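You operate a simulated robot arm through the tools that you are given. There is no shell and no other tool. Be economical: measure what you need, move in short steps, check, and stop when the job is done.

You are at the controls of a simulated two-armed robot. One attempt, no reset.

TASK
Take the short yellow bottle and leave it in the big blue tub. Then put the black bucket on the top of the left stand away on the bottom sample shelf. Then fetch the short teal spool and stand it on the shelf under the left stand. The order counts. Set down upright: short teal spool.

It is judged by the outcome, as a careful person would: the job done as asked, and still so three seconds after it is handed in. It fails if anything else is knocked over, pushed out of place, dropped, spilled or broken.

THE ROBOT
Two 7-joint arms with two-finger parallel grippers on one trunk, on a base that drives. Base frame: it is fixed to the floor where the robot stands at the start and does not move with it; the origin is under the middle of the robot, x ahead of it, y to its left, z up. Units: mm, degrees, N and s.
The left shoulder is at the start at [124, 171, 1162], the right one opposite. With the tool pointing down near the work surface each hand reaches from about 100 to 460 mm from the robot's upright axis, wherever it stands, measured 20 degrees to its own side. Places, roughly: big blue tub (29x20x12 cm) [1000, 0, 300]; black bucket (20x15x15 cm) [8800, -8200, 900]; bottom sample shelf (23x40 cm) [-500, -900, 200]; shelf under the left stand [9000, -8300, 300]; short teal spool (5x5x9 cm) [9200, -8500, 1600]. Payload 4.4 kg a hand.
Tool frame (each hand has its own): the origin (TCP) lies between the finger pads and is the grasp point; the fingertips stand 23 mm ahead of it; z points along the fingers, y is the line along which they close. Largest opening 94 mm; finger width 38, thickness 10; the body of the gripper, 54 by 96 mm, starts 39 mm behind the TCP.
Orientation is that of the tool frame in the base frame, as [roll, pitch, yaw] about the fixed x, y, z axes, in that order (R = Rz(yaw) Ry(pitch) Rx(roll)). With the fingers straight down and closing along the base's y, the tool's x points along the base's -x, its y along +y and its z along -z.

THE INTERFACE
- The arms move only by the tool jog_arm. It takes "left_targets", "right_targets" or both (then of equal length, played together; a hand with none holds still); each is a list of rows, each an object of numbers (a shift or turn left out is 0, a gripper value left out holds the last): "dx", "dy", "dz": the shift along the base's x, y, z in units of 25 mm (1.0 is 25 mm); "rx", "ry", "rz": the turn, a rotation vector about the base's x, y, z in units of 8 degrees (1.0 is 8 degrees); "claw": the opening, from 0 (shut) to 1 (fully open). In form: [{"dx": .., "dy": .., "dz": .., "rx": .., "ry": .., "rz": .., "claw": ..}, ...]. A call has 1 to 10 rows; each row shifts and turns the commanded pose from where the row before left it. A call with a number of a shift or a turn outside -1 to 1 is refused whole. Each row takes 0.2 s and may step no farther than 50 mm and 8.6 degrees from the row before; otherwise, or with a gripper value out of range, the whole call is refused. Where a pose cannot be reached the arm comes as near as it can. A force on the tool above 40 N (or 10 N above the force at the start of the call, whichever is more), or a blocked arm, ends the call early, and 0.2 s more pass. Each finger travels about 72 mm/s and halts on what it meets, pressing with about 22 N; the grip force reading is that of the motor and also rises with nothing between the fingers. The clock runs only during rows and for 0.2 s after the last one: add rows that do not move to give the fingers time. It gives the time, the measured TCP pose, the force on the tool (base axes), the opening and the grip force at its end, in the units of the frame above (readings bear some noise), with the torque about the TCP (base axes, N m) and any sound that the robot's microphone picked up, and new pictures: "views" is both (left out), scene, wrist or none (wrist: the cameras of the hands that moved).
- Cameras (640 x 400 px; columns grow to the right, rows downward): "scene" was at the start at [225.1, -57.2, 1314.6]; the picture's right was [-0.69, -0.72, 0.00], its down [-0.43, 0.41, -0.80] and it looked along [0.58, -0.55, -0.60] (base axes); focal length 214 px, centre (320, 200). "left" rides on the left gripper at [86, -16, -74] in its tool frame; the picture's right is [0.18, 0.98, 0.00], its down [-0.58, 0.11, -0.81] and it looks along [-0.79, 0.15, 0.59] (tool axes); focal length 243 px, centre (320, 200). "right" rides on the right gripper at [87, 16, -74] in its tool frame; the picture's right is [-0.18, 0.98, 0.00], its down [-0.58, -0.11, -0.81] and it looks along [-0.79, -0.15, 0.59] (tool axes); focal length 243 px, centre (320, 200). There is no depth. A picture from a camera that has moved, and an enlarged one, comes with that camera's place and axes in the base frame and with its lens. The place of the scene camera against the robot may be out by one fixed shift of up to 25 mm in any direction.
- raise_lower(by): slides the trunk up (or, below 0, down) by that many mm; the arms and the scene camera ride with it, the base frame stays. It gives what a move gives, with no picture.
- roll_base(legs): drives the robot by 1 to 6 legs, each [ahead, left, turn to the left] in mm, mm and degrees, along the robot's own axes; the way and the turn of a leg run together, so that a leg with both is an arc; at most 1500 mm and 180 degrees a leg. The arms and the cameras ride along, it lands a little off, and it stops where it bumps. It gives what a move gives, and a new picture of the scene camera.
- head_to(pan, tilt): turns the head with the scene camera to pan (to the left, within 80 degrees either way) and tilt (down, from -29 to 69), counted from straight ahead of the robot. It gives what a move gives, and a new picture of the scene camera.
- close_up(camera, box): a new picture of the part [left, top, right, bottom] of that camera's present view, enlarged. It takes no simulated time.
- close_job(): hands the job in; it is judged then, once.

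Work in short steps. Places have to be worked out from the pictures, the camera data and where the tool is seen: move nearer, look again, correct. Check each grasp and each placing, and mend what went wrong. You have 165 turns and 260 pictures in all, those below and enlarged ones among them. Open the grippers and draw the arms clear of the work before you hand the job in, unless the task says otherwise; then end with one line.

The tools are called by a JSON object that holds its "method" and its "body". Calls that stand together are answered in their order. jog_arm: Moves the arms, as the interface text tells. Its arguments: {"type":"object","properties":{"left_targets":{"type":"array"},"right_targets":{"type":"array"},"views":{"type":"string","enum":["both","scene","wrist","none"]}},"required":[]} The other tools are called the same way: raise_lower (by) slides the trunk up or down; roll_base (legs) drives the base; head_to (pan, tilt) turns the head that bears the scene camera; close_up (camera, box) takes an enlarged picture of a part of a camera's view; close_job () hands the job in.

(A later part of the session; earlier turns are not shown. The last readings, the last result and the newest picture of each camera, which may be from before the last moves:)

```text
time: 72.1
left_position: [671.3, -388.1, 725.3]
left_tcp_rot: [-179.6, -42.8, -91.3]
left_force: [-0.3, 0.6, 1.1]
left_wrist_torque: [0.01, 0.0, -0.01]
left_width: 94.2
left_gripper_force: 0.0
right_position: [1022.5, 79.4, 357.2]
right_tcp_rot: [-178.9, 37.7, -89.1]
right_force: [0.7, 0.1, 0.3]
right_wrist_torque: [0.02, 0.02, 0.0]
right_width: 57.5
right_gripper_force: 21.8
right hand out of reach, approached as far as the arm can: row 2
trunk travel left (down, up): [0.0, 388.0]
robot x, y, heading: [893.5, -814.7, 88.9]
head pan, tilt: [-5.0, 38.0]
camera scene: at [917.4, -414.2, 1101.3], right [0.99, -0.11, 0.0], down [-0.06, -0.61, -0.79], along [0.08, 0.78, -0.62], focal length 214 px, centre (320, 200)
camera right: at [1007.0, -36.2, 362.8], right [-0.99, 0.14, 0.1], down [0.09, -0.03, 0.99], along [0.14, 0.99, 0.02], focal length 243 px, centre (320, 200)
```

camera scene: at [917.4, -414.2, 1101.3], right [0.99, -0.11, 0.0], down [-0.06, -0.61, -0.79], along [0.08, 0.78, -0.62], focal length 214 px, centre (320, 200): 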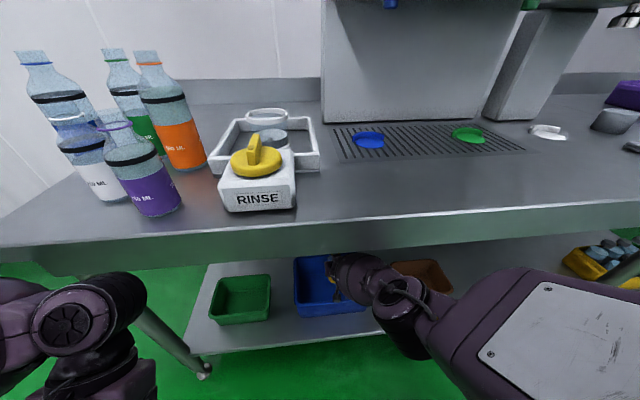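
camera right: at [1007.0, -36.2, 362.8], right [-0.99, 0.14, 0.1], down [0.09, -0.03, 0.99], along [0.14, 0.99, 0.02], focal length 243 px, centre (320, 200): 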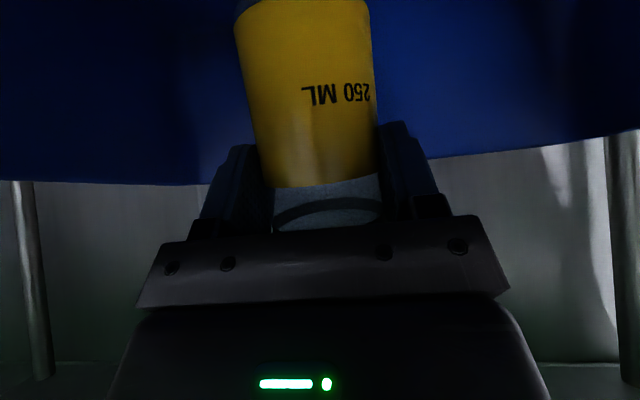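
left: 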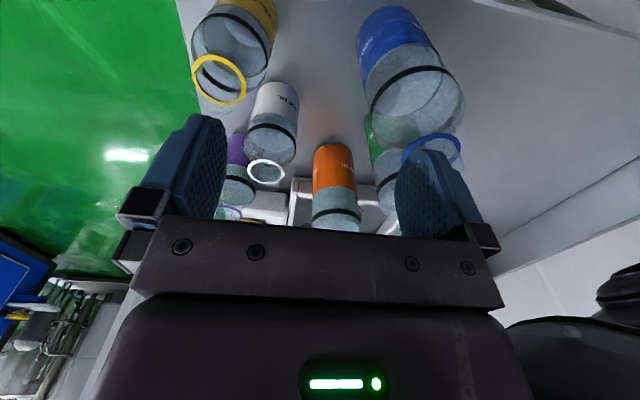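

Good, rim looks at z≈353. Two more cycles.

{"method": "roll_base", "body": {"legs": [[15, 0, 0]]}}

{"method": "jog_arm", "body": {"right_targets": [{"dy": -0.35, "dz": -0.35}, {"dy": -0.35, "dz": -0.35}], "views": "wrist"}}

{"method": "roll_base", "body": {"legs": [[15, 0, 0]]}}

{"method": "jog_arm", "body": {"right_targets": [{"dy": -0.3, "dz": -0.35}, {"dy": -0.35, "dz": -0.35}], "views": "both"}}

```text
time: 72.8
left_position: [672.4, -373.3, 725.5]
left_tcp_rot: [-179.7, -42.9, -91.3]
left_force: [-0.1, -0.5, 0.1]
left_wrist_torque: [-0.01, 0.03, -0.02]
left_width: 94.1
left_gripper_force: 0.1
right_position: [1022.0, 92.9, 357.7]
right_tcp_rot: [-179.0, 37.8, -89.1]
right_force: [0.1, 0.9, 0.4]
right_wrist_torque: [-0.02, -0.02, -0.03]
right_width: 57.8
right_gripper_force: 22.0
trunk travel left (down, up): [0.0, 388.0]
robot x, y, heading: [895.2, -793.2, 89.0]
head pan, tilt: [-5.0, 38.0]
camera scene: at [917.7, -398.9, 1101.1], right [0.99, -0.11, 0.0], down [-0.06, -0.61, -0.79], along [0.08, 0.78, -0.62], focal length 214 px, centre (320, 200)
```

scene: 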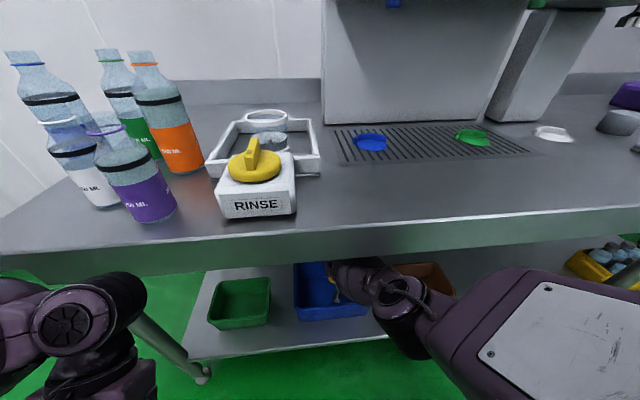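

```text
time: 73.4
left_position: [671.5, -374.7, 726.8]
left_tcp_rot: [-179.8, -42.7, -91.5]
left_force: [-0.1, -0.2, 0.0]
left_wrist_torque: [-0.01, 0.03, 0.0]
left_width: 94.0
left_gripper_force: 0.1
right_position: [1024.6, 87.8, 357.6]
right_tcp_rot: [-178.8, 38.7, -89.4]
right_force: [0.5, 0.5, 32.9]
right_wrist_torque: [-4.43, 0.37, 0.07]
right_width: 57.5
right_gripper_force: 22.0
trunk travel left (down, up): [0.0, 388.0]
robot x, y, heading: [892.8, -793.9, 88.8]
head pan, tilt: [-5.0, 38.0]
stopped in row 2 (right hand): the force on the tool passed its limit at 47 N (the readings are from after the stop); the commanded pose is now the measured one
camera right: at [1007.9, -25.7, 359.6], right [-0.98, 0.15, 0.1], down [0.09, -0.05, 0.99], along [0.15, 0.99, 0.04], focal length 243 px, centre (320, 200)
```

right: 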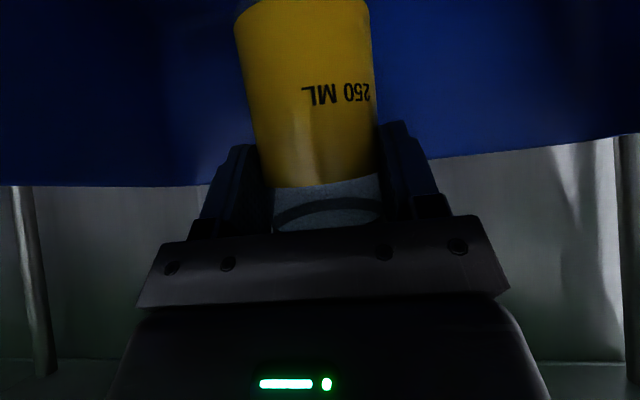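

```text
time: 74.2
left_position: [671.6, -369.6, 725.1]
left_tcp_rot: [-179.7, -43.0, -91.3]
left_force: [0.9, -0.6, -0.5]
left_wrist_torque: [-0.01, -0.04, 0.0]
left_width: 93.9
left_gripper_force: 0.0
right_position: [1023.1, 95.3, 356.8]
right_tcp_rot: [-178.9, 38.7, -89.6]
right_force: [0.6, 0.7, 21.7]
right_wrist_torque: [-2.99, 0.26, 0.05]
right_width: 57.6
right_gripper_force: 22.4
trunk travel left (down, up): [0.0, 388.0]
robot x, y, heading: [896.0, -788.6, 88.9]
head pan, tilt: [-5.0, 38.0]
stopped in leg 1: the force on the tool passed its limit at 78 N (the readings are from after the stop); the commanded pose is now the measured one
camera scene: at [917.5, -394.7, 1101.6], right [0.99, -0.11, 0.0], down [-0.06, -0.61, -0.79], along [0.08, 0.78, -0.61], focal length 214 px, centre (320, 200)
```

scene: 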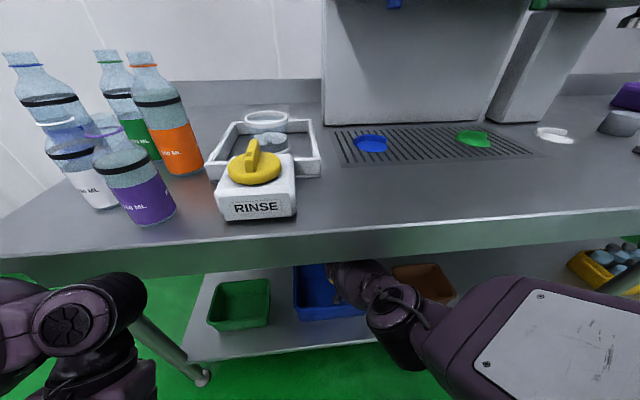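

```text
time: 74.5
left_position: [672.1, -369.0, 725.2]
left_tcp_rot: [-179.8, -42.9, -91.3]
left_force: [-0.5, -0.1, 0.0]
left_wrist_torque: [-0.01, 0.01, 0.0]
left_width: 94.0
left_gripper_force: 0.1
right_position: [1023.8, 96.9, 357.3]
right_tcp_rot: [-178.9, 39.3, -89.6]
right_force: [1.7, 1.0, 28.0]
right_wrist_torque: [-3.88, 0.35, 0.06]
right_width: 57.5
right_gripper_force: 21.6
trunk travel left (down, up): [0.0, 388.0]
robot x, y, heading: [892.6, -790.1, 89.1]
head pan, tilt: [-5.0, 38.0]
stopped in row 1 (right hand): the force on the tool passed its limit at 47 N (the readings are from after the stop); the commanded pose is now the measured one
camera scene: at [917.5, -395.6, 1102.2], right [0.99, -0.11, 0.0], down [-0.06, -0.61, -0.79], along [0.08, 0.78, -0.61], focal length 214 px, centre (320, 200)
camera right: at [1006.9, -17.8, 359.9], right [-0.98, 0.15, 0.1], down [0.09, -0.06, 0.99], along [0.15, 0.99, 0.05], focal length 243 px, centre (320, 200)
```

scene: 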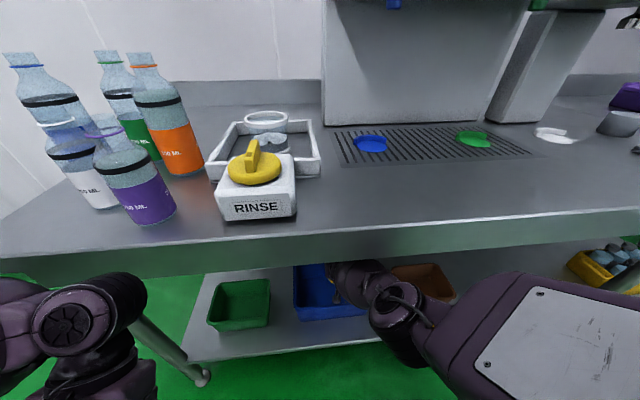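
right: 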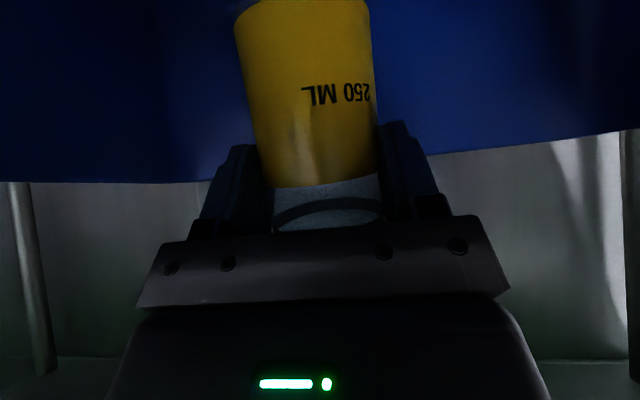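

Torque says the front rim is touching the camera/wrist 140 mm behind the TCP. I'll lift a little and shift back to y≈88, then open to release the bottle just above the tub floor.

{"method": "jog_arm", "body": {"right_targets": [{"dz": 0.3}, {"dz": 0.15, "dy": -0.2}], "views": "wrist"}}

```text
time: 75.1
left_position: [672.3, -369.5, 724.2]
left_tcp_rot: [-179.7, -43.0, -91.4]
left_force: [-0.7, 0.7, -1.1]
left_wrist_torque: [-0.01, -0.01, 0.03]
left_width: 93.8
left_gripper_force: 0.1
right_position: [1023.7, 93.5, 353.6]
right_tcp_rot: [-178.3, 37.5, -89.2]
right_force: [0.8, 0.5, 17.9]
right_wrist_torque: [-2.39, 0.18, 0.13]
right_width: 57.5
right_gripper_force: 22.2
right hand out of reach, approached as far as the arm can: row 1, 2
trunk travel left (down, up): [0.0, 388.0]
robot x, y, heading: [897.9, -789.9, 88.7]
head pan, tilt: [-5.0, 38.0]
camera right: at [1006.7, -21.2, 359.2], right [-0.98, 0.15, 0.09], down [0.09, -0.03, 1.0], along [0.15, 0.99, 0.02], focal length 243 px, centre (320, 200)
```

right: 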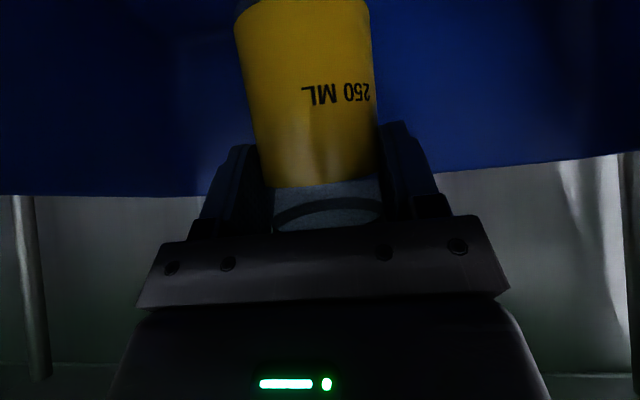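

{"method": "jog_arm", "body": {"right_targets": [{"dz": 0.4, "dy": -0.2}, {"dz": 0.4, "dy": -0.2}], "views": "wrist"}}

{"method": "close_up", "body": {"camera": "scene", "box": [240, 220, 440, 345]}}

```text
time: 75.7
left_position: [668.3, -372.3, 722.7]
left_tcp_rot: [-179.6, -43.2, -91.4]
left_force: [0.0, -0.4, -0.9]
left_wrist_torque: [-0.01, 0.03, 0.03]
left_width: 94.0
left_gripper_force: 0.1
right_position: [1014.7, 67.2, 370.2]
right_tcp_rot: [-178.8, 37.9, -89.0]
right_force: [0.5, -1.4, -0.3]
right_wrist_torque: [-0.01, -0.02, -0.01]
right_width: 57.7
right_gripper_force: 21.7
trunk travel left (down, up): [0.0, 388.0]
robot x, y, heading: [892.4, -788.0, 88.9]
head pan, tilt: [-5.0, 38.0]
camera right: at [999.7, -46.8, 375.2], right [-0.99, 0.14, 0.1], down [0.09, -0.04, 0.99], along [0.14, 0.99, 0.02], focal length 243 px, centre (320, 200)
```

right: 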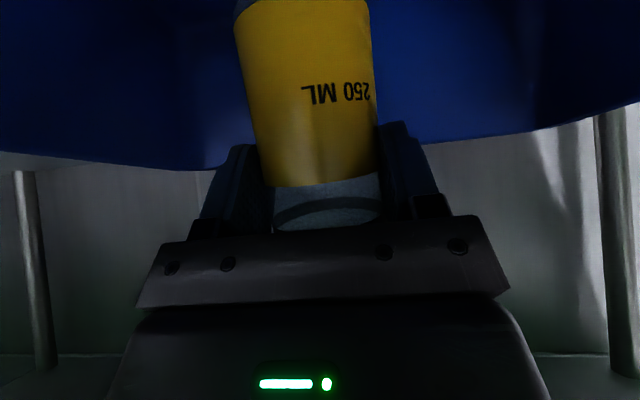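

```text
3.20 times, centred on (340, 282) of scene
camera zoom: at [913.7, -396.1, 1099.6], right [0.99, -0.1, 0.0], down [-0.06, -0.61, -0.79], along [0.08, 0.78, -0.61], focal length 686 px, centre (256, -64)
```

zoom: 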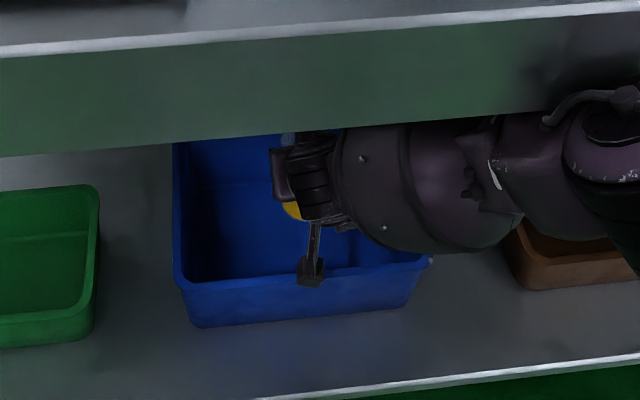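

Zero force now, but upright lowering is limited by the hand camera over the front rim. I'll raise slightly and yaw the hand ~45° left so the camera swings inside the tub's long side, then lower further.

{"method": "jog_arm", "body": {"right_targets": [{"dz": 0.9}, {"rz": 0.9}, {"rz": 0.9}, {"rz": 0.9}, {"rz": 0.9}, {"rz": 0.9}, {"rz": 0.9}]}}

{"method": "close_up", "body": {"camera": "scene", "box": [240, 220, 440, 345]}}

```text
time: 77.5
left_position: [679.1, -364.4, 726.5]
left_tcp_rot: [-180.0, -42.9, -91.5]
left_force: [0.4, -0.1, 0.3]
left_wrist_torque: [0.02, -0.02, 0.0]
left_width: 94.2
left_gripper_force: 0.2
right_position: [1053.8, 8.3, 331.7]
right_tcp_rot: [176.3, 33.0, -50.3]
right_force: [-1.7, -0.1, 0.2]
right_wrist_torque: [-0.03, -0.02, -0.01]
right_width: 57.4
right_gripper_force: 21.5
trunk travel left (down, up): [0.0, 388.0]
robot x, y, heading: [895.1, -788.9, 88.6]
head pan, tilt: [-5.0, 38.0]
stopped in row 7 (right hand): the arm was blocked; the commanded pose is now the measured one
camera scene: at [926.2, -391.4, 1101.8], right [0.99, -0.11, 0.0], down [-0.07, -0.61, -0.79], along [0.09, 0.78, -0.62], focal length 214 px, centre (320, 200)
camera right: at [1117.8, -85.8, 347.4], right [-0.83, -0.53, 0.15], down [0.09, 0.14, 0.99], along [-0.55, 0.83, -0.07], focal length 243 px, centre (320, 200)
```

scene: 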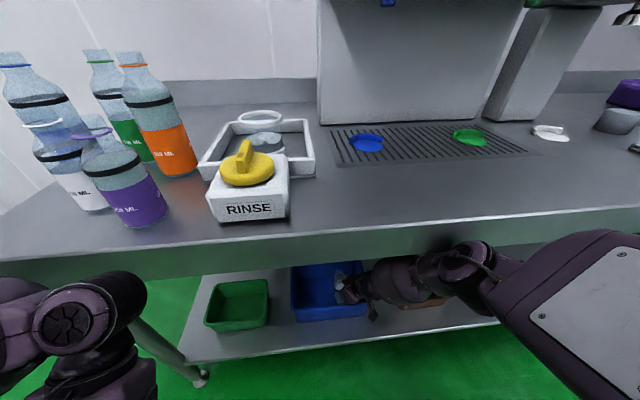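
right: 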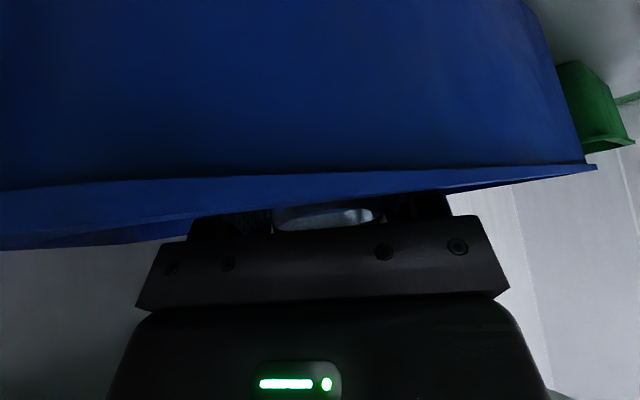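

```text
3.20 times, centred on (340, 282) of scene
camera zoom: at [926.2, -391.4, 1101.8], right [0.99, -0.11, 0.0], down [-0.07, -0.61, -0.79], along [0.09, 0.78, -0.62], focal length 686 px, centre (256, -64)
```

zoom: 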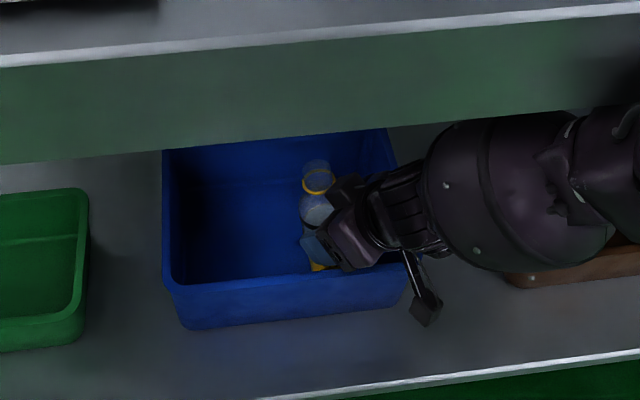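

The yaw was blocked by the elbow, but the hand dropped to z≈332 with the bottle inside the tub, base ~20 mm above its floor, and no force. This is a fine release spot: open now.

{"method": "jog_arm", "body": {"right_targets": [{"claw": 0.9}, {}, {}, {}], "views": "wrist"}}

{"method": "close_up", "body": {"camera": "scene", "box": [240, 220, 440, 345]}}

```text
time: 78.5
left_position: [678.8, -365.1, 725.0]
left_tcp_rot: [-179.9, -43.0, -91.6]
left_force: [-0.7, -0.6, -0.2]
left_wrist_torque: [0.01, 0.03, 0.01]
left_width: 93.8
left_gripper_force: 0.1
right_position: [1056.2, 10.8, 332.5]
right_tcp_rot: [176.4, 33.0, -50.5]
right_force: [1.0, -0.8, -0.5]
right_wrist_torque: [0.01, 0.0, -0.01]
right_width: 84.5
right_gripper_force: 0.1
trunk travel left (down, up): [0.0, 388.0]
robot x, y, heading: [899.5, -790.1, 88.5]
head pan, tilt: [-5.0, 38.0]
camera right: at [1119.3, -84.3, 347.5], right [-0.83, -0.53, 0.15], down [0.09, 0.14, 0.99], along [-0.55, 0.83, -0.07], focal length 243 px, centre (320, 200)
```

right: 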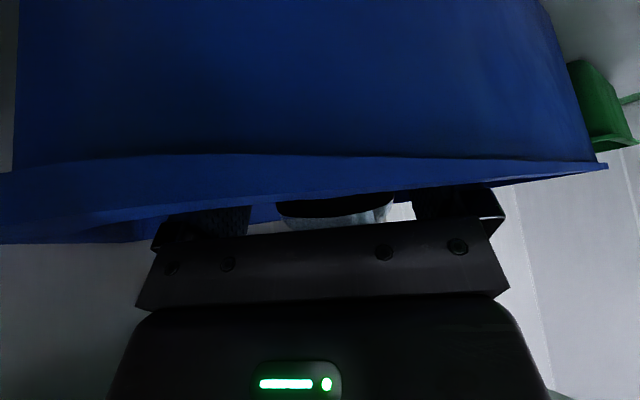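

```text
3.20 times, centred on (340, 282) of scene
camera zoom: at [924.7, -391.9, 1100.7], right [0.99, -0.11, 0.0], down [-0.07, -0.61, -0.79], along [0.09, 0.78, -0.62], focal length 686 px, centre (256, -64)
```

zoom: 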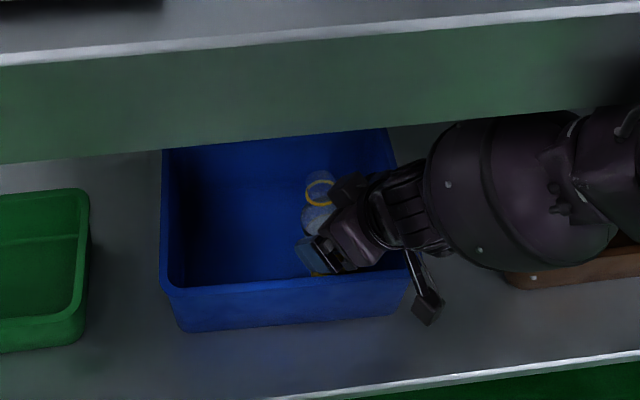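

Bottle is standing free in the tub. Retract: back the base a touch to free the elbow, then raise along the tool axis, alternating.

{"method": "roll_base", "body": {"legs": [[-15, 0, 0]]}}

{"method": "jog_arm", "body": {"right_targets": [{"dz": 0.6, "dy": -0.05, "dx": 0.1, "claw": 1}, {"dz": 0.6, "dy": -0.1, "dx": 0.1}], "views": "wrist"}}

{"method": "close_up", "body": {"camera": "scene", "box": [240, 220, 440, 345]}}

```text
time: 79.3
left_position: [675.7, -381.2, 724.9]
left_tcp_rot: [-179.8, -43.0, -91.7]
left_force: [-0.1, 0.1, -0.2]
left_wrist_torque: [0.0, 0.01, 0.01]
left_width: 93.8
left_gripper_force: 0.2
right_position: [1052.9, 0.5, 338.0]
right_tcp_rot: [176.8, 33.3, -50.2]
right_force: [-0.2, 2.3, 2.5]
right_wrist_torque: [-0.14, 0.02, -0.05]
right_width: 84.0
right_gripper_force: 0.1
trunk travel left (down, up): [0.0, 388.0]
robot x, y, heading: [892.8, -804.9, 88.6]
head pan, tilt: [-5.0, 38.0]
camera scene: at [922.2, -407.7, 1101.4], right [0.99, -0.11, 0.0], down [-0.07, -0.61, -0.79], along [0.09, 0.78, -0.62], focal length 214 px, centre (320, 200)
```

scene: 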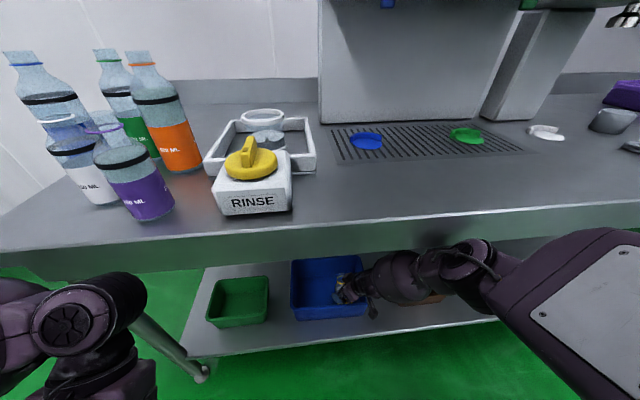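

```text
time: 80.1
left_position: [671.4, -385.6, 725.3]
left_tcp_rot: [-179.8, -42.9, -91.6]
left_force: [-0.2, 0.1, 0.1]
left_wrist_torque: [0.04, 0.01, -0.01]
left_width: 94.1
left_gripper_force: 0.1
right_position: [1038.8, -36.4, 345.9]
right_tcp_rot: [174.6, 31.9, -49.8]
right_force: [0.3, -0.5, 0.6]
right_wrist_torque: [0.01, 0.05, -0.04]
right_width: 93.9
right_gripper_force: 0.1
trunk travel left (down, up): [0.0, 388.0]
robot x, y, heading: [889.5, -806.9, 88.6]
head pan, tilt: [-5.0, 38.0]
stopped in row 2 (right hand): the arm was blocked; the commanded pose is now the measured one
camera right: at [1105.0, -129.6, 365.3], right [-0.82, -0.55, 0.18], down [0.09, 0.18, 0.98], along [-0.57, 0.82, -0.1], focal length 243 px, centre (320, 200)
```

right: 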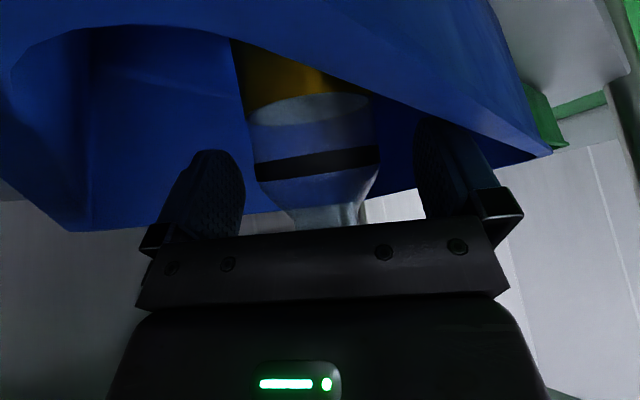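

```text
3.20 times, centred on (340, 282) of scene
camera zoom: at [918.0, -412.7, 1102.3], right [0.99, -0.11, 0.0], down [-0.07, -0.61, -0.79], along [0.09, 0.78, -0.62], focal length 686 px, centre (256, -64)
```

zoom: 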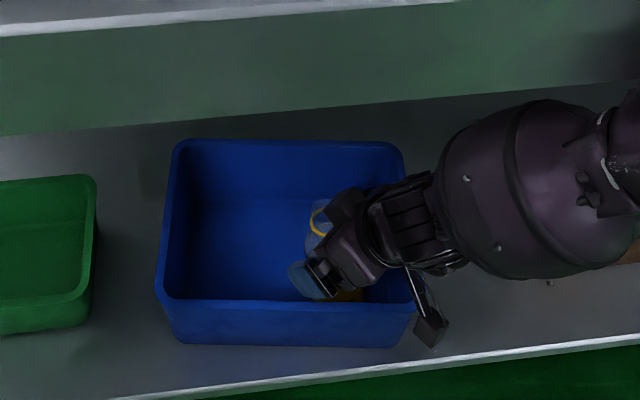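

The bottle stands in the tub; the tub got dragged ~35 mm toward me. The elbow blocks upward moves, so I'll raise the trunk slightly, which lifts the hand up and out while drawing the elbow back.

{"method": "raise_lower", "body": {"by": 20}}

{"method": "close_up", "body": {"camera": "scene", "box": [220, 200, 540, 400]}}

{"method": "close_up", "body": {"camera": "right", "box": [0, 0, 640, 400]}}

```text
time: 80.8
left_position: [676.4, -387.4, 751.9]
left_tcp_rot: [-179.9, -42.2, -91.8]
left_force: [1.0, -0.2, 0.5]
left_wrist_torque: [0.04, 0.05, -0.01]
left_width: 94.2
left_gripper_force: 0.1
right_position: [1051.5, -26.7, 381.5]
right_tcp_rot: [175.8, 32.7, -50.1]
right_force: [-0.3, 0.5, 0.1]
right_wrist_torque: [0.01, -0.01, 0.01]
right_width: 94.0
right_gripper_force: 0.0
trunk travel left (down, up): [-20.0, 368.0]
robot x, y, heading: [895.3, -810.4, 88.5]
head pan, tilt: [-5.0, 38.0]
```

```text
2.00 times, centred on (380, 300) of scene
camera zoom: at [922.1, -430.3, 1128.8], right [0.99, -0.11, 0.0], down [-0.07, -0.61, -0.79], along [0.09, 0.79, -0.61], focal length 429 px, centre (200, 0)
```

zoom: 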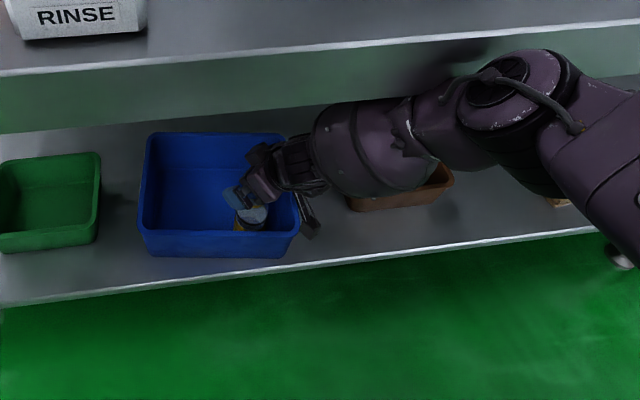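

```text
1.00 times, centred on (320, 200) of right (not enlarged: the box is as wide or as high as the picture)
camera zoom: at [1116.5, -120.7, 398.5], right [-0.83, -0.54, 0.16], down [0.09, 0.15, 0.98], along [-0.56, 0.83, -0.08], focal length 243 px, centre (320, 200)
```

zoom: 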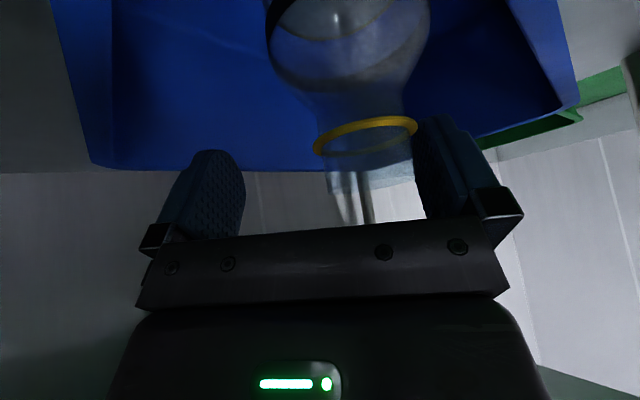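

Works well; fingers are now level with the bottle neck. Raise another 25 mm.

{"method": "raise_lower", "body": {"by": 25}}

{"method": "close_up", "body": {"camera": "right", "box": [0, 0, 640, 400]}}

{"method": "close_up", "body": {"camera": "scene", "box": [220, 200, 540, 400]}}

```text
time: 81.5
left_position: [671.5, -384.9, 771.8]
left_tcp_rot: [-179.8, -42.9, -91.4]
left_force: [0.0, -0.2, 0.4]
left_wrist_torque: [0.03, 0.0, -0.01]
left_width: 94.1
left_gripper_force: 0.0
right_position: [1040.2, -25.7, 399.0]
right_tcp_rot: [175.1, 32.4, -49.6]
right_force: [1.1, -2.1, -1.3]
right_wrist_torque: [0.14, 0.09, -0.03]
right_width: 93.8
right_gripper_force: 0.1
trunk travel left (down, up): [-45.0, 343.0]
robot x, y, heading: [890.8, -805.0, 88.8]
head pan, tilt: [-5.0, 38.0]
```

```text
1.00 times, centred on (320, 200) of right (not enlarged: the box is as wide or as high as the picture)
camera zoom: at [1104.8, -119.0, 416.1], right [-0.82, -0.55, 0.17], down [0.09, 0.16, 0.98], along [-0.57, 0.82, -0.08], focal length 243 px, centre (320, 200)
```

zoom: 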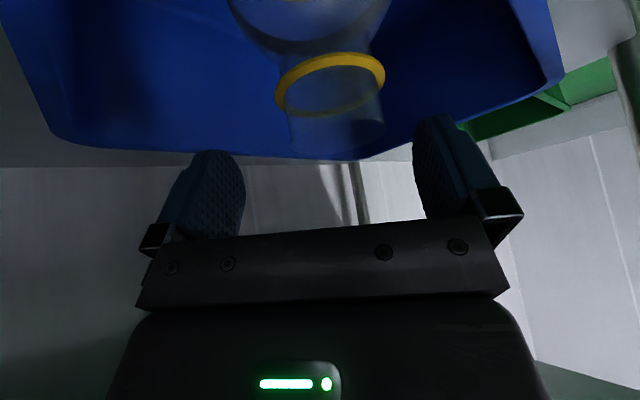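

```text
2.00 times, centred on (380, 300) of scene
camera zoom: at [917.2, -439.6, 1154.1], right [0.99, -0.11, 0.0], down [-0.07, -0.61, -0.79], along [0.08, 0.78, -0.62], focal length 429 px, centre (200, 0)
```

zoom: 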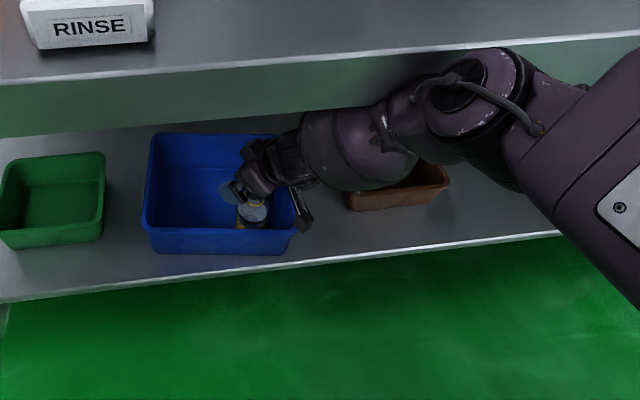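

Fingers nearly clear but still could brush the ring on retreat. Back 12 mm, then raise trunk 30 mm more.

{"method": "roll_base", "body": {"legs": [[-12, 0, 0]]}}

{"method": "raise_lower", "body": {"by": 30}}

{"method": "close_up", "body": {"camera": "right", "box": [0, 0, 640, 400]}}

```text
time: 82.2
left_position: [672.8, -397.8, 770.9]
left_tcp_rot: [-179.8, -42.9, -91.7]
left_force: [0.7, -0.6, 0.0]
left_wrist_torque: [0.03, 0.01, 0.0]
left_width: 94.0
left_gripper_force: 0.0
right_position: [1042.6, -41.2, 396.6]
right_tcp_rot: [175.3, 32.2, -49.9]
right_force: [-0.2, -0.1, -0.8]
right_wrist_torque: [0.0, 0.03, 0.01]
right_width: 93.9
right_gripper_force: 0.1
trunk travel left (down, up): [-45.0, 343.0]
robot x, y, heading: [893.6, -814.7, 88.7]
head pan, tilt: [-5.0, 38.0]
camera scene: at [917.7, -451.6, 1153.3], right [0.99, -0.11, 0.0], down [-0.07, -0.61, -0.79], along [0.09, 0.78, -0.62], focal length 214 px, centre (320, 200)
```

scene: 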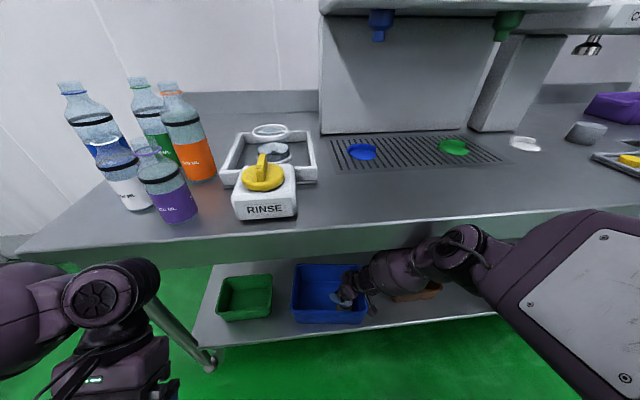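

```text
time: 83.0
left_position: [671.4, -396.7, 800.0]
left_tcp_rot: [-179.8, -43.1, -91.5]
left_force: [-0.1, -0.2, -1.0]
left_wrist_torque: [-0.05, -0.02, 0.02]
left_width: 93.8
left_gripper_force: 0.0
right_position: [1041.8, -39.8, 423.7]
right_tcp_rot: [175.0, 32.1, -50.0]
right_force: [-0.2, 0.4, -0.3]
right_wrist_torque: [-0.03, 0.01, 0.0]
right_width: 94.0
right_gripper_force: 0.0
trunk travel left (down, up): [-75.0, 313.0]
robot x, y, heading: [896.8, -816.2, 89.0]
head pan, tilt: [-5.0, 38.0]
```

```text
1.00 times, centred on (320, 200) of right (not enlarged: the box is as wide or as high as the picture)
camera zoom: at [1106.9, -133.7, 442.3], right [-0.82, -0.55, 0.17], down [0.09, 0.17, 0.98], along [-0.57, 0.82, -0.09], focal length 243 px, centre (320, 200)
```

zoom: 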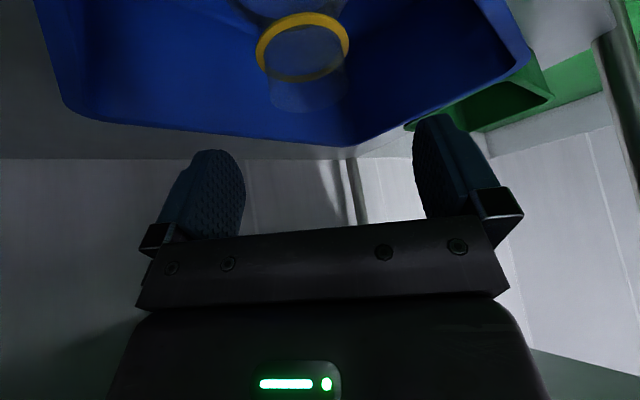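

Fingers are now above everything. Back the base out 350 mm.

{"method": "roll_base", "body": {"legs": [[-350, 0, 0]]}}

{"method": "close_up", "body": {"camera": "scene", "box": [200, 180, 440, 330]}}

```text
time: 85.2
left_position: [666.5, -740.9, 799.8]
left_tcp_rot: [-179.8, -43.0, -92.0]
left_force: [-0.6, 0.8, 0.2]
left_wrist_torque: [0.01, 0.0, 0.0]
left_width: 94.3
left_gripper_force: 0.2
right_position: [1039.0, -388.1, 425.9]
right_tcp_rot: [175.2, 32.3, -50.3]
right_force: [0.5, -0.2, 0.5]
right_wrist_torque: [-0.02, -0.01, 0.0]
right_width: 94.0
right_gripper_force: 0.2
trunk travel left (down, up): [-75.0, 313.0]
robot x, y, heading: [882.1, -1159.6, 88.0]
head pan, tilt: [-5.0, 38.0]
camera scene: at [910.7, -822.8, 1191.0], right [0.99, -0.12, 0.0], down [-0.07, -0.61, -0.79], along [0.09, 0.78, -0.62], focal length 214 px, centre (320, 200)
```

scene: 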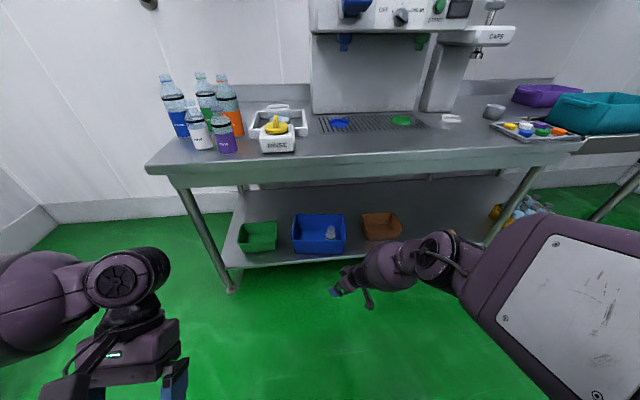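

```text
2.67 times, centred on (320, 255) of scene
camera zoom: at [910.7, -822.8, 1191.0], right [0.99, -0.12, 0.0], down [-0.07, -0.61, -0.79], along [0.09, 0.78, -0.62], focal length 572 px, centre (320, 53)
```

zoom: 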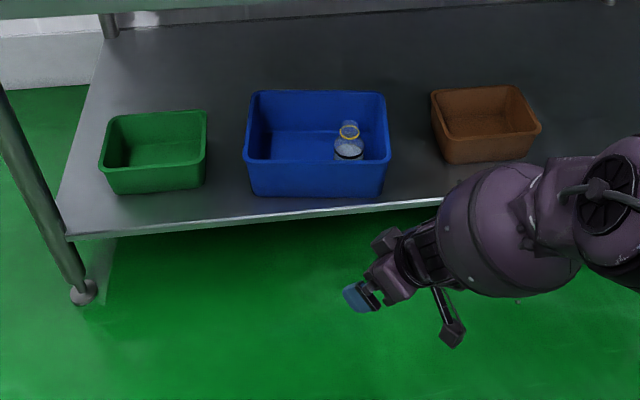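

Bottle stands upright in the blue tub; job 1 done. Now raise the trunk and bring the right hand up to a travel pose.

{"method": "raise_lower", "body": {"by": 150}}

{"method": "jog_arm", "body": {"right_targets": [{"dz": 1, "dy": -0.5, "rz": -0.8}, {"dz": 1, "dy": -0.5, "rz": -0.8}, {"dz": 1, "dy": -0.5, "rz": -0.8}, {"dz": 1, "dy": -0.5, "rz": -0.8}, {"dz": 1, "dy": -0.5, "rz": -0.8}, {"dz": 1, "rz": -0.8}, {"dz": 1}, {"dz": 1}, {"dz": 1}, {"dz": 1}], "views": "none"}}

```text
time: 87.0
left_position: [665.7, -739.3, 948.8]
left_tcp_rot: [-179.9, -43.2, -92.0]
left_force: [-0.2, 0.0, 0.1]
left_wrist_torque: [-0.01, -0.01, -0.01]
left_width: 93.9
left_gripper_force: 0.0
right_position: [1042.2, -286.9, 844.7]
right_tcp_rot: [-164.3, 46.5, -37.0]
right_force: [0.0, -0.2, -0.6]
right_wrist_torque: [0.02, 0.01, -0.01]
right_width: 94.1
right_gripper_force: 0.0
trunk travel left (down, up): [-225.0, 163.0]
robot x, y, heading: [881.2, -1162.0, 88.2]
head pan, tilt: [-5.0, 38.0]
```

```text
time: 89.2
left_position: [667.2, -742.1, 950.3]
left_tcp_rot: [-179.8, -42.9, -92.0]
left_force: [0.0, -0.7, -0.7]
left_wrist_torque: [0.01, -0.03, -0.01]
left_width: 94.0
left_gripper_force: 0.1
right_position: [1042.1, -350.6, 1098.4]
right_tcp_rot: [-164.1, 46.8, -75.2]
right_force: [0.7, -0.4, -0.5]
right_wrist_torque: [0.02, 0.0, -0.03]
right_width: 94.2
right_gripper_force: 0.2
trunk travel left (down, up): [-225.0, 163.0]
robot x, y, heading: [887.1, -1162.0, 88.2]
head pan, tilt: [-5.0, 38.0]
```

Retract the right hand toward the body for travelling.

{"method": "jog_arm", "body": {"right_targets": [{"dy": -1, "rx": -0.5}, {"dy": -1, "rx": -0.5}, {"dy": -1, "rx": -0.5}, {"dy": -1, "rx": -0.5}, {"dy": -1, "rx": -0.5}, {"dy": -1, "rx": -0.5}, {"dy": -1, "rx": -0.5}, {"dy": -1, "rx": -0.5}, {"dy": -1, "rx": -0.5}, {"dy": -1, "rx": -0.5}], "views": "none"}}

{"method": "jog_arm", "body": {"right_targets": [{"dy": -1, "rx": -0.4}, {"dy": -1}, {"dy": -1}, {"dy": -1}, {"dy": -1}], "left_targets": [{"rx": 0.9, "dz": 1}, {"rx": 0.9, "dz": 1}, {"rx": 0.9, "dz": 1}, {"rx": 0.9, "dz": 1}, {"rx": 0.9}], "views": "scene"}}

```text
time: 91.4
left_position: [665.7, -742.8, 949.9]
left_tcp_rot: [-179.8, -43.0, -92.0]
left_force: [0.3, -0.4, 0.2]
left_wrist_torque: [0.01, -0.01, -0.01]
left_width: 93.9
left_gripper_force: 0.0
right_position: [1044.0, -601.5, 1097.6]
right_tcp_rot: [-173.6, 7.6, -79.8]
right_force: [0.4, 0.0, 0.1]
right_wrist_torque: [0.01, -0.01, -0.04]
right_width: 93.9
right_gripper_force: 0.1
trunk travel left (down, up): [-225.0, 163.0]
robot x, y, heading: [885.6, -1159.6, 88.2]
head pan, tilt: [-5.0, 38.0]
```

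```text
time: 92.6
left_position: [667.5, -742.3, 1049.6]
left_tcp_rot: [179.2, -6.9, -91.5]
left_force: [0.1, 0.3, -0.3]
left_wrist_torque: [-0.02, 0.03, -0.02]
left_width: 94.0
left_gripper_force: 0.1
right_position: [1042.2, -726.0, 1097.7]
right_tcp_rot: [-174.2, 4.4, -80.0]
right_force: [-0.3, 0.3, 0.5]
right_wrist_torque: [-0.03, 0.03, -0.02]
right_width: 94.2
right_gripper_force: 0.0
trunk travel left (down, up): [-225.0, 163.0]
robot x, y, heading: [882.6, -1163.3, 88.4]
head pan, tilt: [-5.0, 38.0]
camera scene: at [906.2, -967.9, 1368.0], right [0.99, -0.12, 0.0], down [-0.07, -0.61, -0.79], along [0.09, 0.78, -0.62], focal length 214 px, centre (320, 200)
```

scene: 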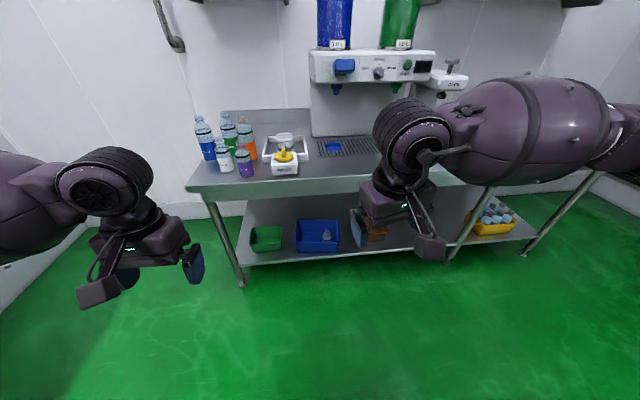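

Now turn to heading ≈-45° and look ahead.

{"method": "roll_base", "body": {"legs": [[0, -100, -133]]}}

{"method": "head_to", "body": {"pan": 0, "tilt": 12}}

{"method": "head_to", "body": {"pan": -45, "tilt": 12}}

```text
time: 98.5
left_position: [1368.9, -1366.1, 1049.4]
left_tcp_rot: [179.1, -6.9, 135.4]
left_force: [0.3, 0.8, -0.2]
left_wrist_torque: [0.02, 0.02, -0.04]
left_width: 94.2
left_gripper_force: 0.0
right_position: [1123.3, -1651.9, 1096.3]
right_tcp_rot: [-174.2, 4.4, 146.8]
right_force: [0.2, -0.4, 0.1]
right_wrist_torque: [0.0, 0.0, -0.02]
right_width: 94.1
right_gripper_force: 0.0
trunk travel left (down, up): [-225.0, 163.0]
robot x, y, heading: [912.6, -1234.6, -44.8]
head pan, tilt: [-5.0, 38.0]
cut short: leg 1
camera scene: at [1053.9, -1375.4, 1367.9], right [-0.76, -0.64, 0.0], down [-0.4, 0.47, -0.79], along [0.51, -0.6, -0.62], focal length 214 px, centre (320, 200)
```

scene: 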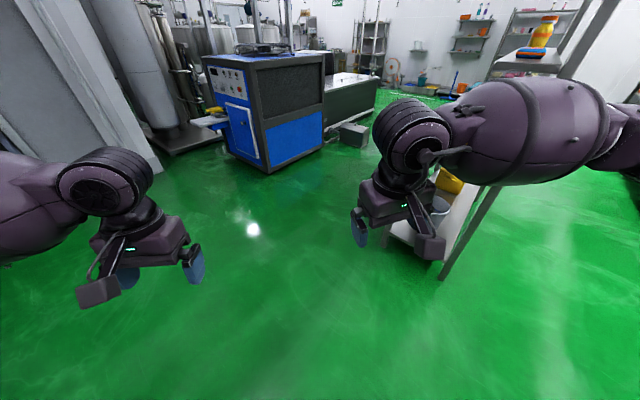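

```text
time: 99.4
left_position: [1368.4, -1365.8, 1049.9]
left_tcp_rot: [179.1, -7.0, 135.4]
left_force: [-0.1, -0.2, -0.1]
left_wrist_torque: [0.01, 0.0, 0.01]
left_width: 93.8
left_gripper_force: 0.1
right_position: [1123.7, -1650.8, 1095.4]
right_tcp_rot: [-174.2, 4.3, 146.9]
right_force: [-0.3, 0.0, -0.5]
right_wrist_torque: [0.02, 0.01, -0.02]
right_width: 94.2
right_gripper_force: 0.1
trunk travel left (down, up): [-225.0, 163.0]
robot x, y, heading: [910.8, -1235.7, -44.8]
head pan, tilt: [0.0, 12.0]
camera scene: at [1064.5, -1375.0, 1409.3], right [-0.71, -0.71, 0.0], down [-0.15, 0.15, -0.98], along [0.69, -0.69, -0.21], focal length 214 px, centre (320, 200)
```

scene: 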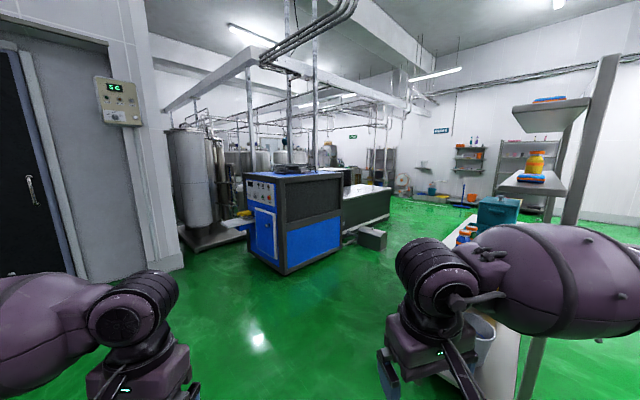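

```text
time: 100.5
left_position: [1369.4, -1367.3, 1049.4]
left_tcp_rot: [179.1, -7.0, 135.4]
left_force: [0.4, 0.8, 0.0]
left_wrist_torque: [0.07, 0.0, 0.01]
left_width: 94.0
left_gripper_force: 0.1
right_position: [1123.8, -1652.4, 1095.8]
right_tcp_rot: [-174.2, 4.4, 147.0]
right_force: [-0.2, 0.3, -0.2]
right_wrist_torque: [-0.01, 0.01, -0.01]
right_width: 94.3
right_gripper_force: 0.0
trunk travel left (down, up): [-225.0, 163.0]
robot x, y, heading: [908.3, -1234.1, -45.1]
head pan, tilt: [-45.0, 12.0]
camera scene: at [998.7, -1402.5, 1409.4], right [-1.0, 0.0, 0.0], down [0.0, 0.21, -0.98], along [0.0, -0.98, -0.21], focal length 214 px, centre (320, 200)
```

scene: 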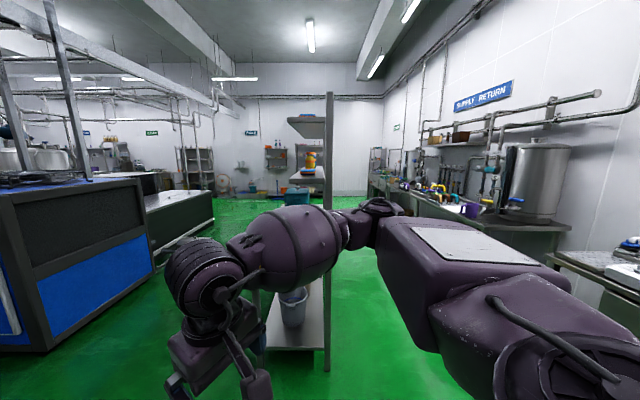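

A stand is just ahead-right, a blue machine ahead-left at x≈2800; the lane between (x≈2000) is ~1.5 m wide. Drive 1480 along the current heading, turn to -90°, and look.

{"method": "roll_base", "body": {"legs": [[1480, 0, 0], [0, 0, -45]]}}

{"method": "head_to", "body": {"pan": 0, "tilt": 12}}

```text
time: 110.1
left_position: [2214.2, -2722.5, 1050.0]
left_tcp_rot: [179.0, -7.0, 90.2]
left_force: [0.0, -0.1, -0.2]
left_wrist_torque: [0.0, -0.03, -0.01]
left_width: 94.2
left_gripper_force: 0.1
right_position: [1839.5, -2748.5, 1095.7]
right_tcp_rot: [-174.2, 4.4, 101.7]
right_force: [-0.9, -0.2, 0.6]
right_wrist_torque: [-0.01, 0.01, 0.0]
right_width: 94.0
right_gripper_force: 0.1
trunk travel left (down, up): [-225.0, 163.0]
robot x, y, heading: [1989.1, -2303.2, -89.7]
head pan, tilt: [-45.0, 12.0]
camera scene: at [1927.9, -2476.8, 1409.4], right [-0.71, 0.71, 0.0], down [0.15, 0.15, -0.98], along [-0.69, -0.69, -0.21], focal length 214 px, centre (320, 200)
```

scene: 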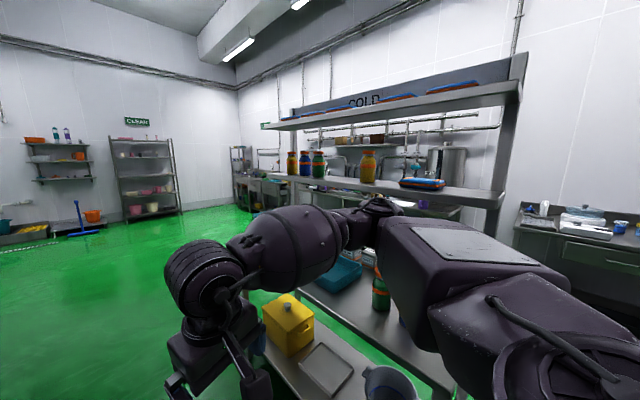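

```text
time: 111.2
left_position: [2213.5, -2720.8, 1049.5]
left_tcp_rot: [179.1, -7.0, 90.3]
left_force: [1.3, 0.3, 0.0]
left_wrist_torque: [0.02, 0.0, -0.01]
left_width: 94.0
left_gripper_force: 0.1
right_position: [1838.6, -2749.4, 1095.1]
right_tcp_rot: [-174.2, 4.4, 101.7]
right_force: [-0.2, -0.6, -0.3]
right_wrist_torque: [-0.02, -0.03, -0.01]
right_width: 94.1
right_gripper_force: 0.0
trunk travel left (down, up): [-225.0, 163.0]
robot x, y, heading: [1985.8, -2306.7, -90.1]
head pan, tilt: [0.0, 12.0]
camera scene: at [1994.1, -2504.0, 1409.4], right [-1.0, 0.0, 0.0], down [0.0, 0.21, -0.98], along [0.0, -0.98, -0.21], focal length 214 px, centre (320, 200)
```

scene: 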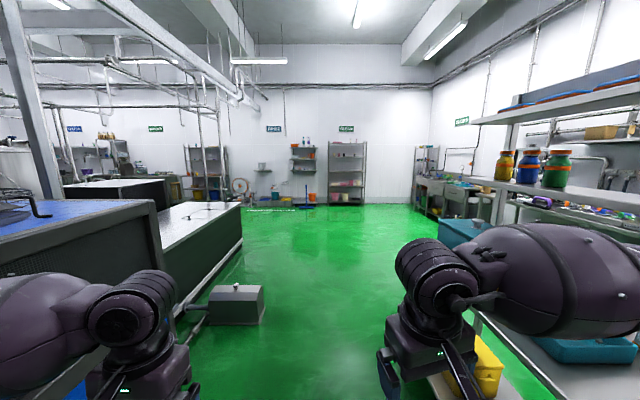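

Lane ahead is clear at x≈2040 (small grey block on the left at x≥2450). Drive down 3.4 m and look left.

{"method": "roll_base", "body": {"legs": [[1500, 50, 0], [1500, 0, 0], [600, 0, 0]]}}

{"method": "head_to", "body": {"pan": 55, "tilt": 10}}

```text
refused: leg 1 is longer than a leg can be; nothing moved
```

```text
time: 112.4
left_position: [2214.4, -2720.3, 1050.7]
left_tcp_rot: [179.1, -6.9, 90.3]
left_force: [0.0, -0.1, 0.3]
left_wrist_torque: [-0.01, 0.0, 0.0]
left_width: 93.9
left_gripper_force: 0.0
right_position: [1838.9, -2748.5, 1096.3]
right_tcp_rot: [-174.2, 4.4, 101.7]
right_force: [-0.8, -0.6, 0.4]
right_wrist_torque: [0.0, 0.0, -0.04]
right_width: 94.0
right_gripper_force: 0.1
trunk travel left (down, up): [-225.0, 163.0]
robot x, y, heading: [1983.5, -2306.4, -89.8]
head pan, tilt: [55.0, 10.0]
camera scene: at [2070.3, -2464.2, 1412.6], right [-0.57, -0.82, 0.0], down [-0.14, 0.1, -0.98], along [0.81, -0.57, -0.17], focal length 214 px, centre (320, 200)
```

scene: 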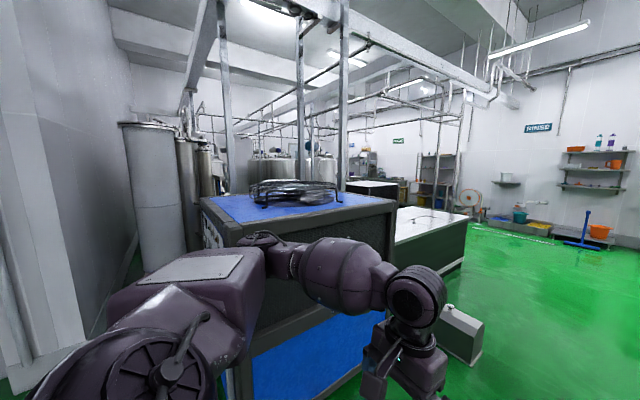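

{"method": "roll_base", "body": {"legs": [[1400, 50, 0], [1450, 0, 0], [750, 0, 0]]}}

{"method": "head_to", "body": {"pan": 60, "tilt": 10}}

```text
time: 129.7
left_position: [2293.1, -6281.0, 1048.6]
left_tcp_rot: [179.1, -6.9, 92.1]
left_force: [1.0, 0.2, -0.3]
left_wrist_torque: [0.01, 0.01, 0.0]
left_width: 93.9
left_gripper_force: 0.0
right_position: [1920.1, -6321.3, 1096.4]
right_tcp_rot: [-174.2, 4.5, 103.7]
right_force: [0.2, 0.1, 0.1]
right_wrist_torque: [0.03, -0.03, 0.0]
right_width: 93.9
right_gripper_force: 0.0
trunk travel left (down, up): [-225.0, 163.0]
robot x, y, heading: [2048.5, -5873.4, -87.8]
head pan, tilt: [55.0, 10.0]
camera scene: at [2140.8, -6029.4, 1412.6], right [-0.54, -0.84, 0.0], down [-0.15, 0.09, -0.98], along [0.83, -0.54, -0.17], focal length 214 px, centre (320, 200)
```

scene: 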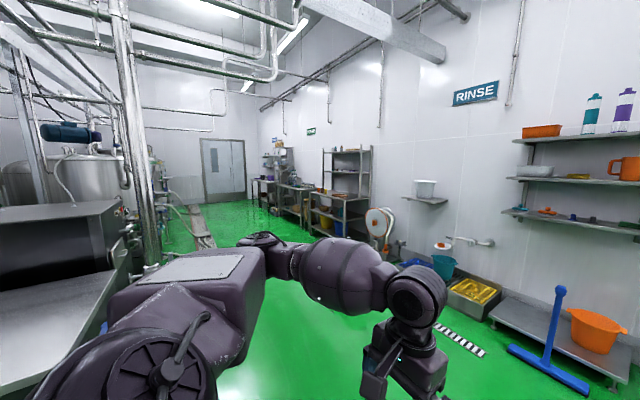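

```text
time: 130.4
left_position: [2293.1, -6281.8, 1049.6]
left_tcp_rot: [179.1, -7.0, 92.2]
left_force: [0.1, -0.5, 0.5]
left_wrist_torque: [0.0, 0.01, 0.01]
left_width: 94.0
left_gripper_force: 0.0
right_position: [1920.5, -6321.1, 1097.8]
right_tcp_rot: [-174.2, 4.5, 103.6]
right_force: [-0.7, -0.8, 0.8]
right_wrist_torque: [0.01, 0.01, 0.02]
right_width: 94.0
right_gripper_force: 0.1
trunk travel left (down, up): [-225.0, 163.0]
robot x, y, heading: [2054.7, -5871.9, -88.0]
head pan, tilt: [60.0, 10.0]
camera scene: at [2144.9, -6022.0, 1412.6], right [-0.47, -0.88, 0.0], down [-0.15, 0.08, -0.98], along [0.87, -0.46, -0.17], focal length 214 px, centre (320, 200)
```

scene: 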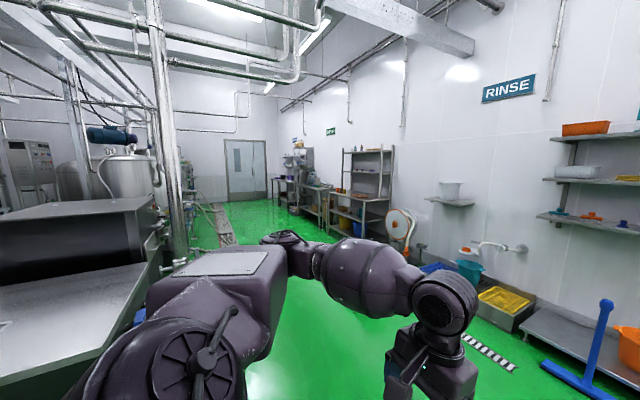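

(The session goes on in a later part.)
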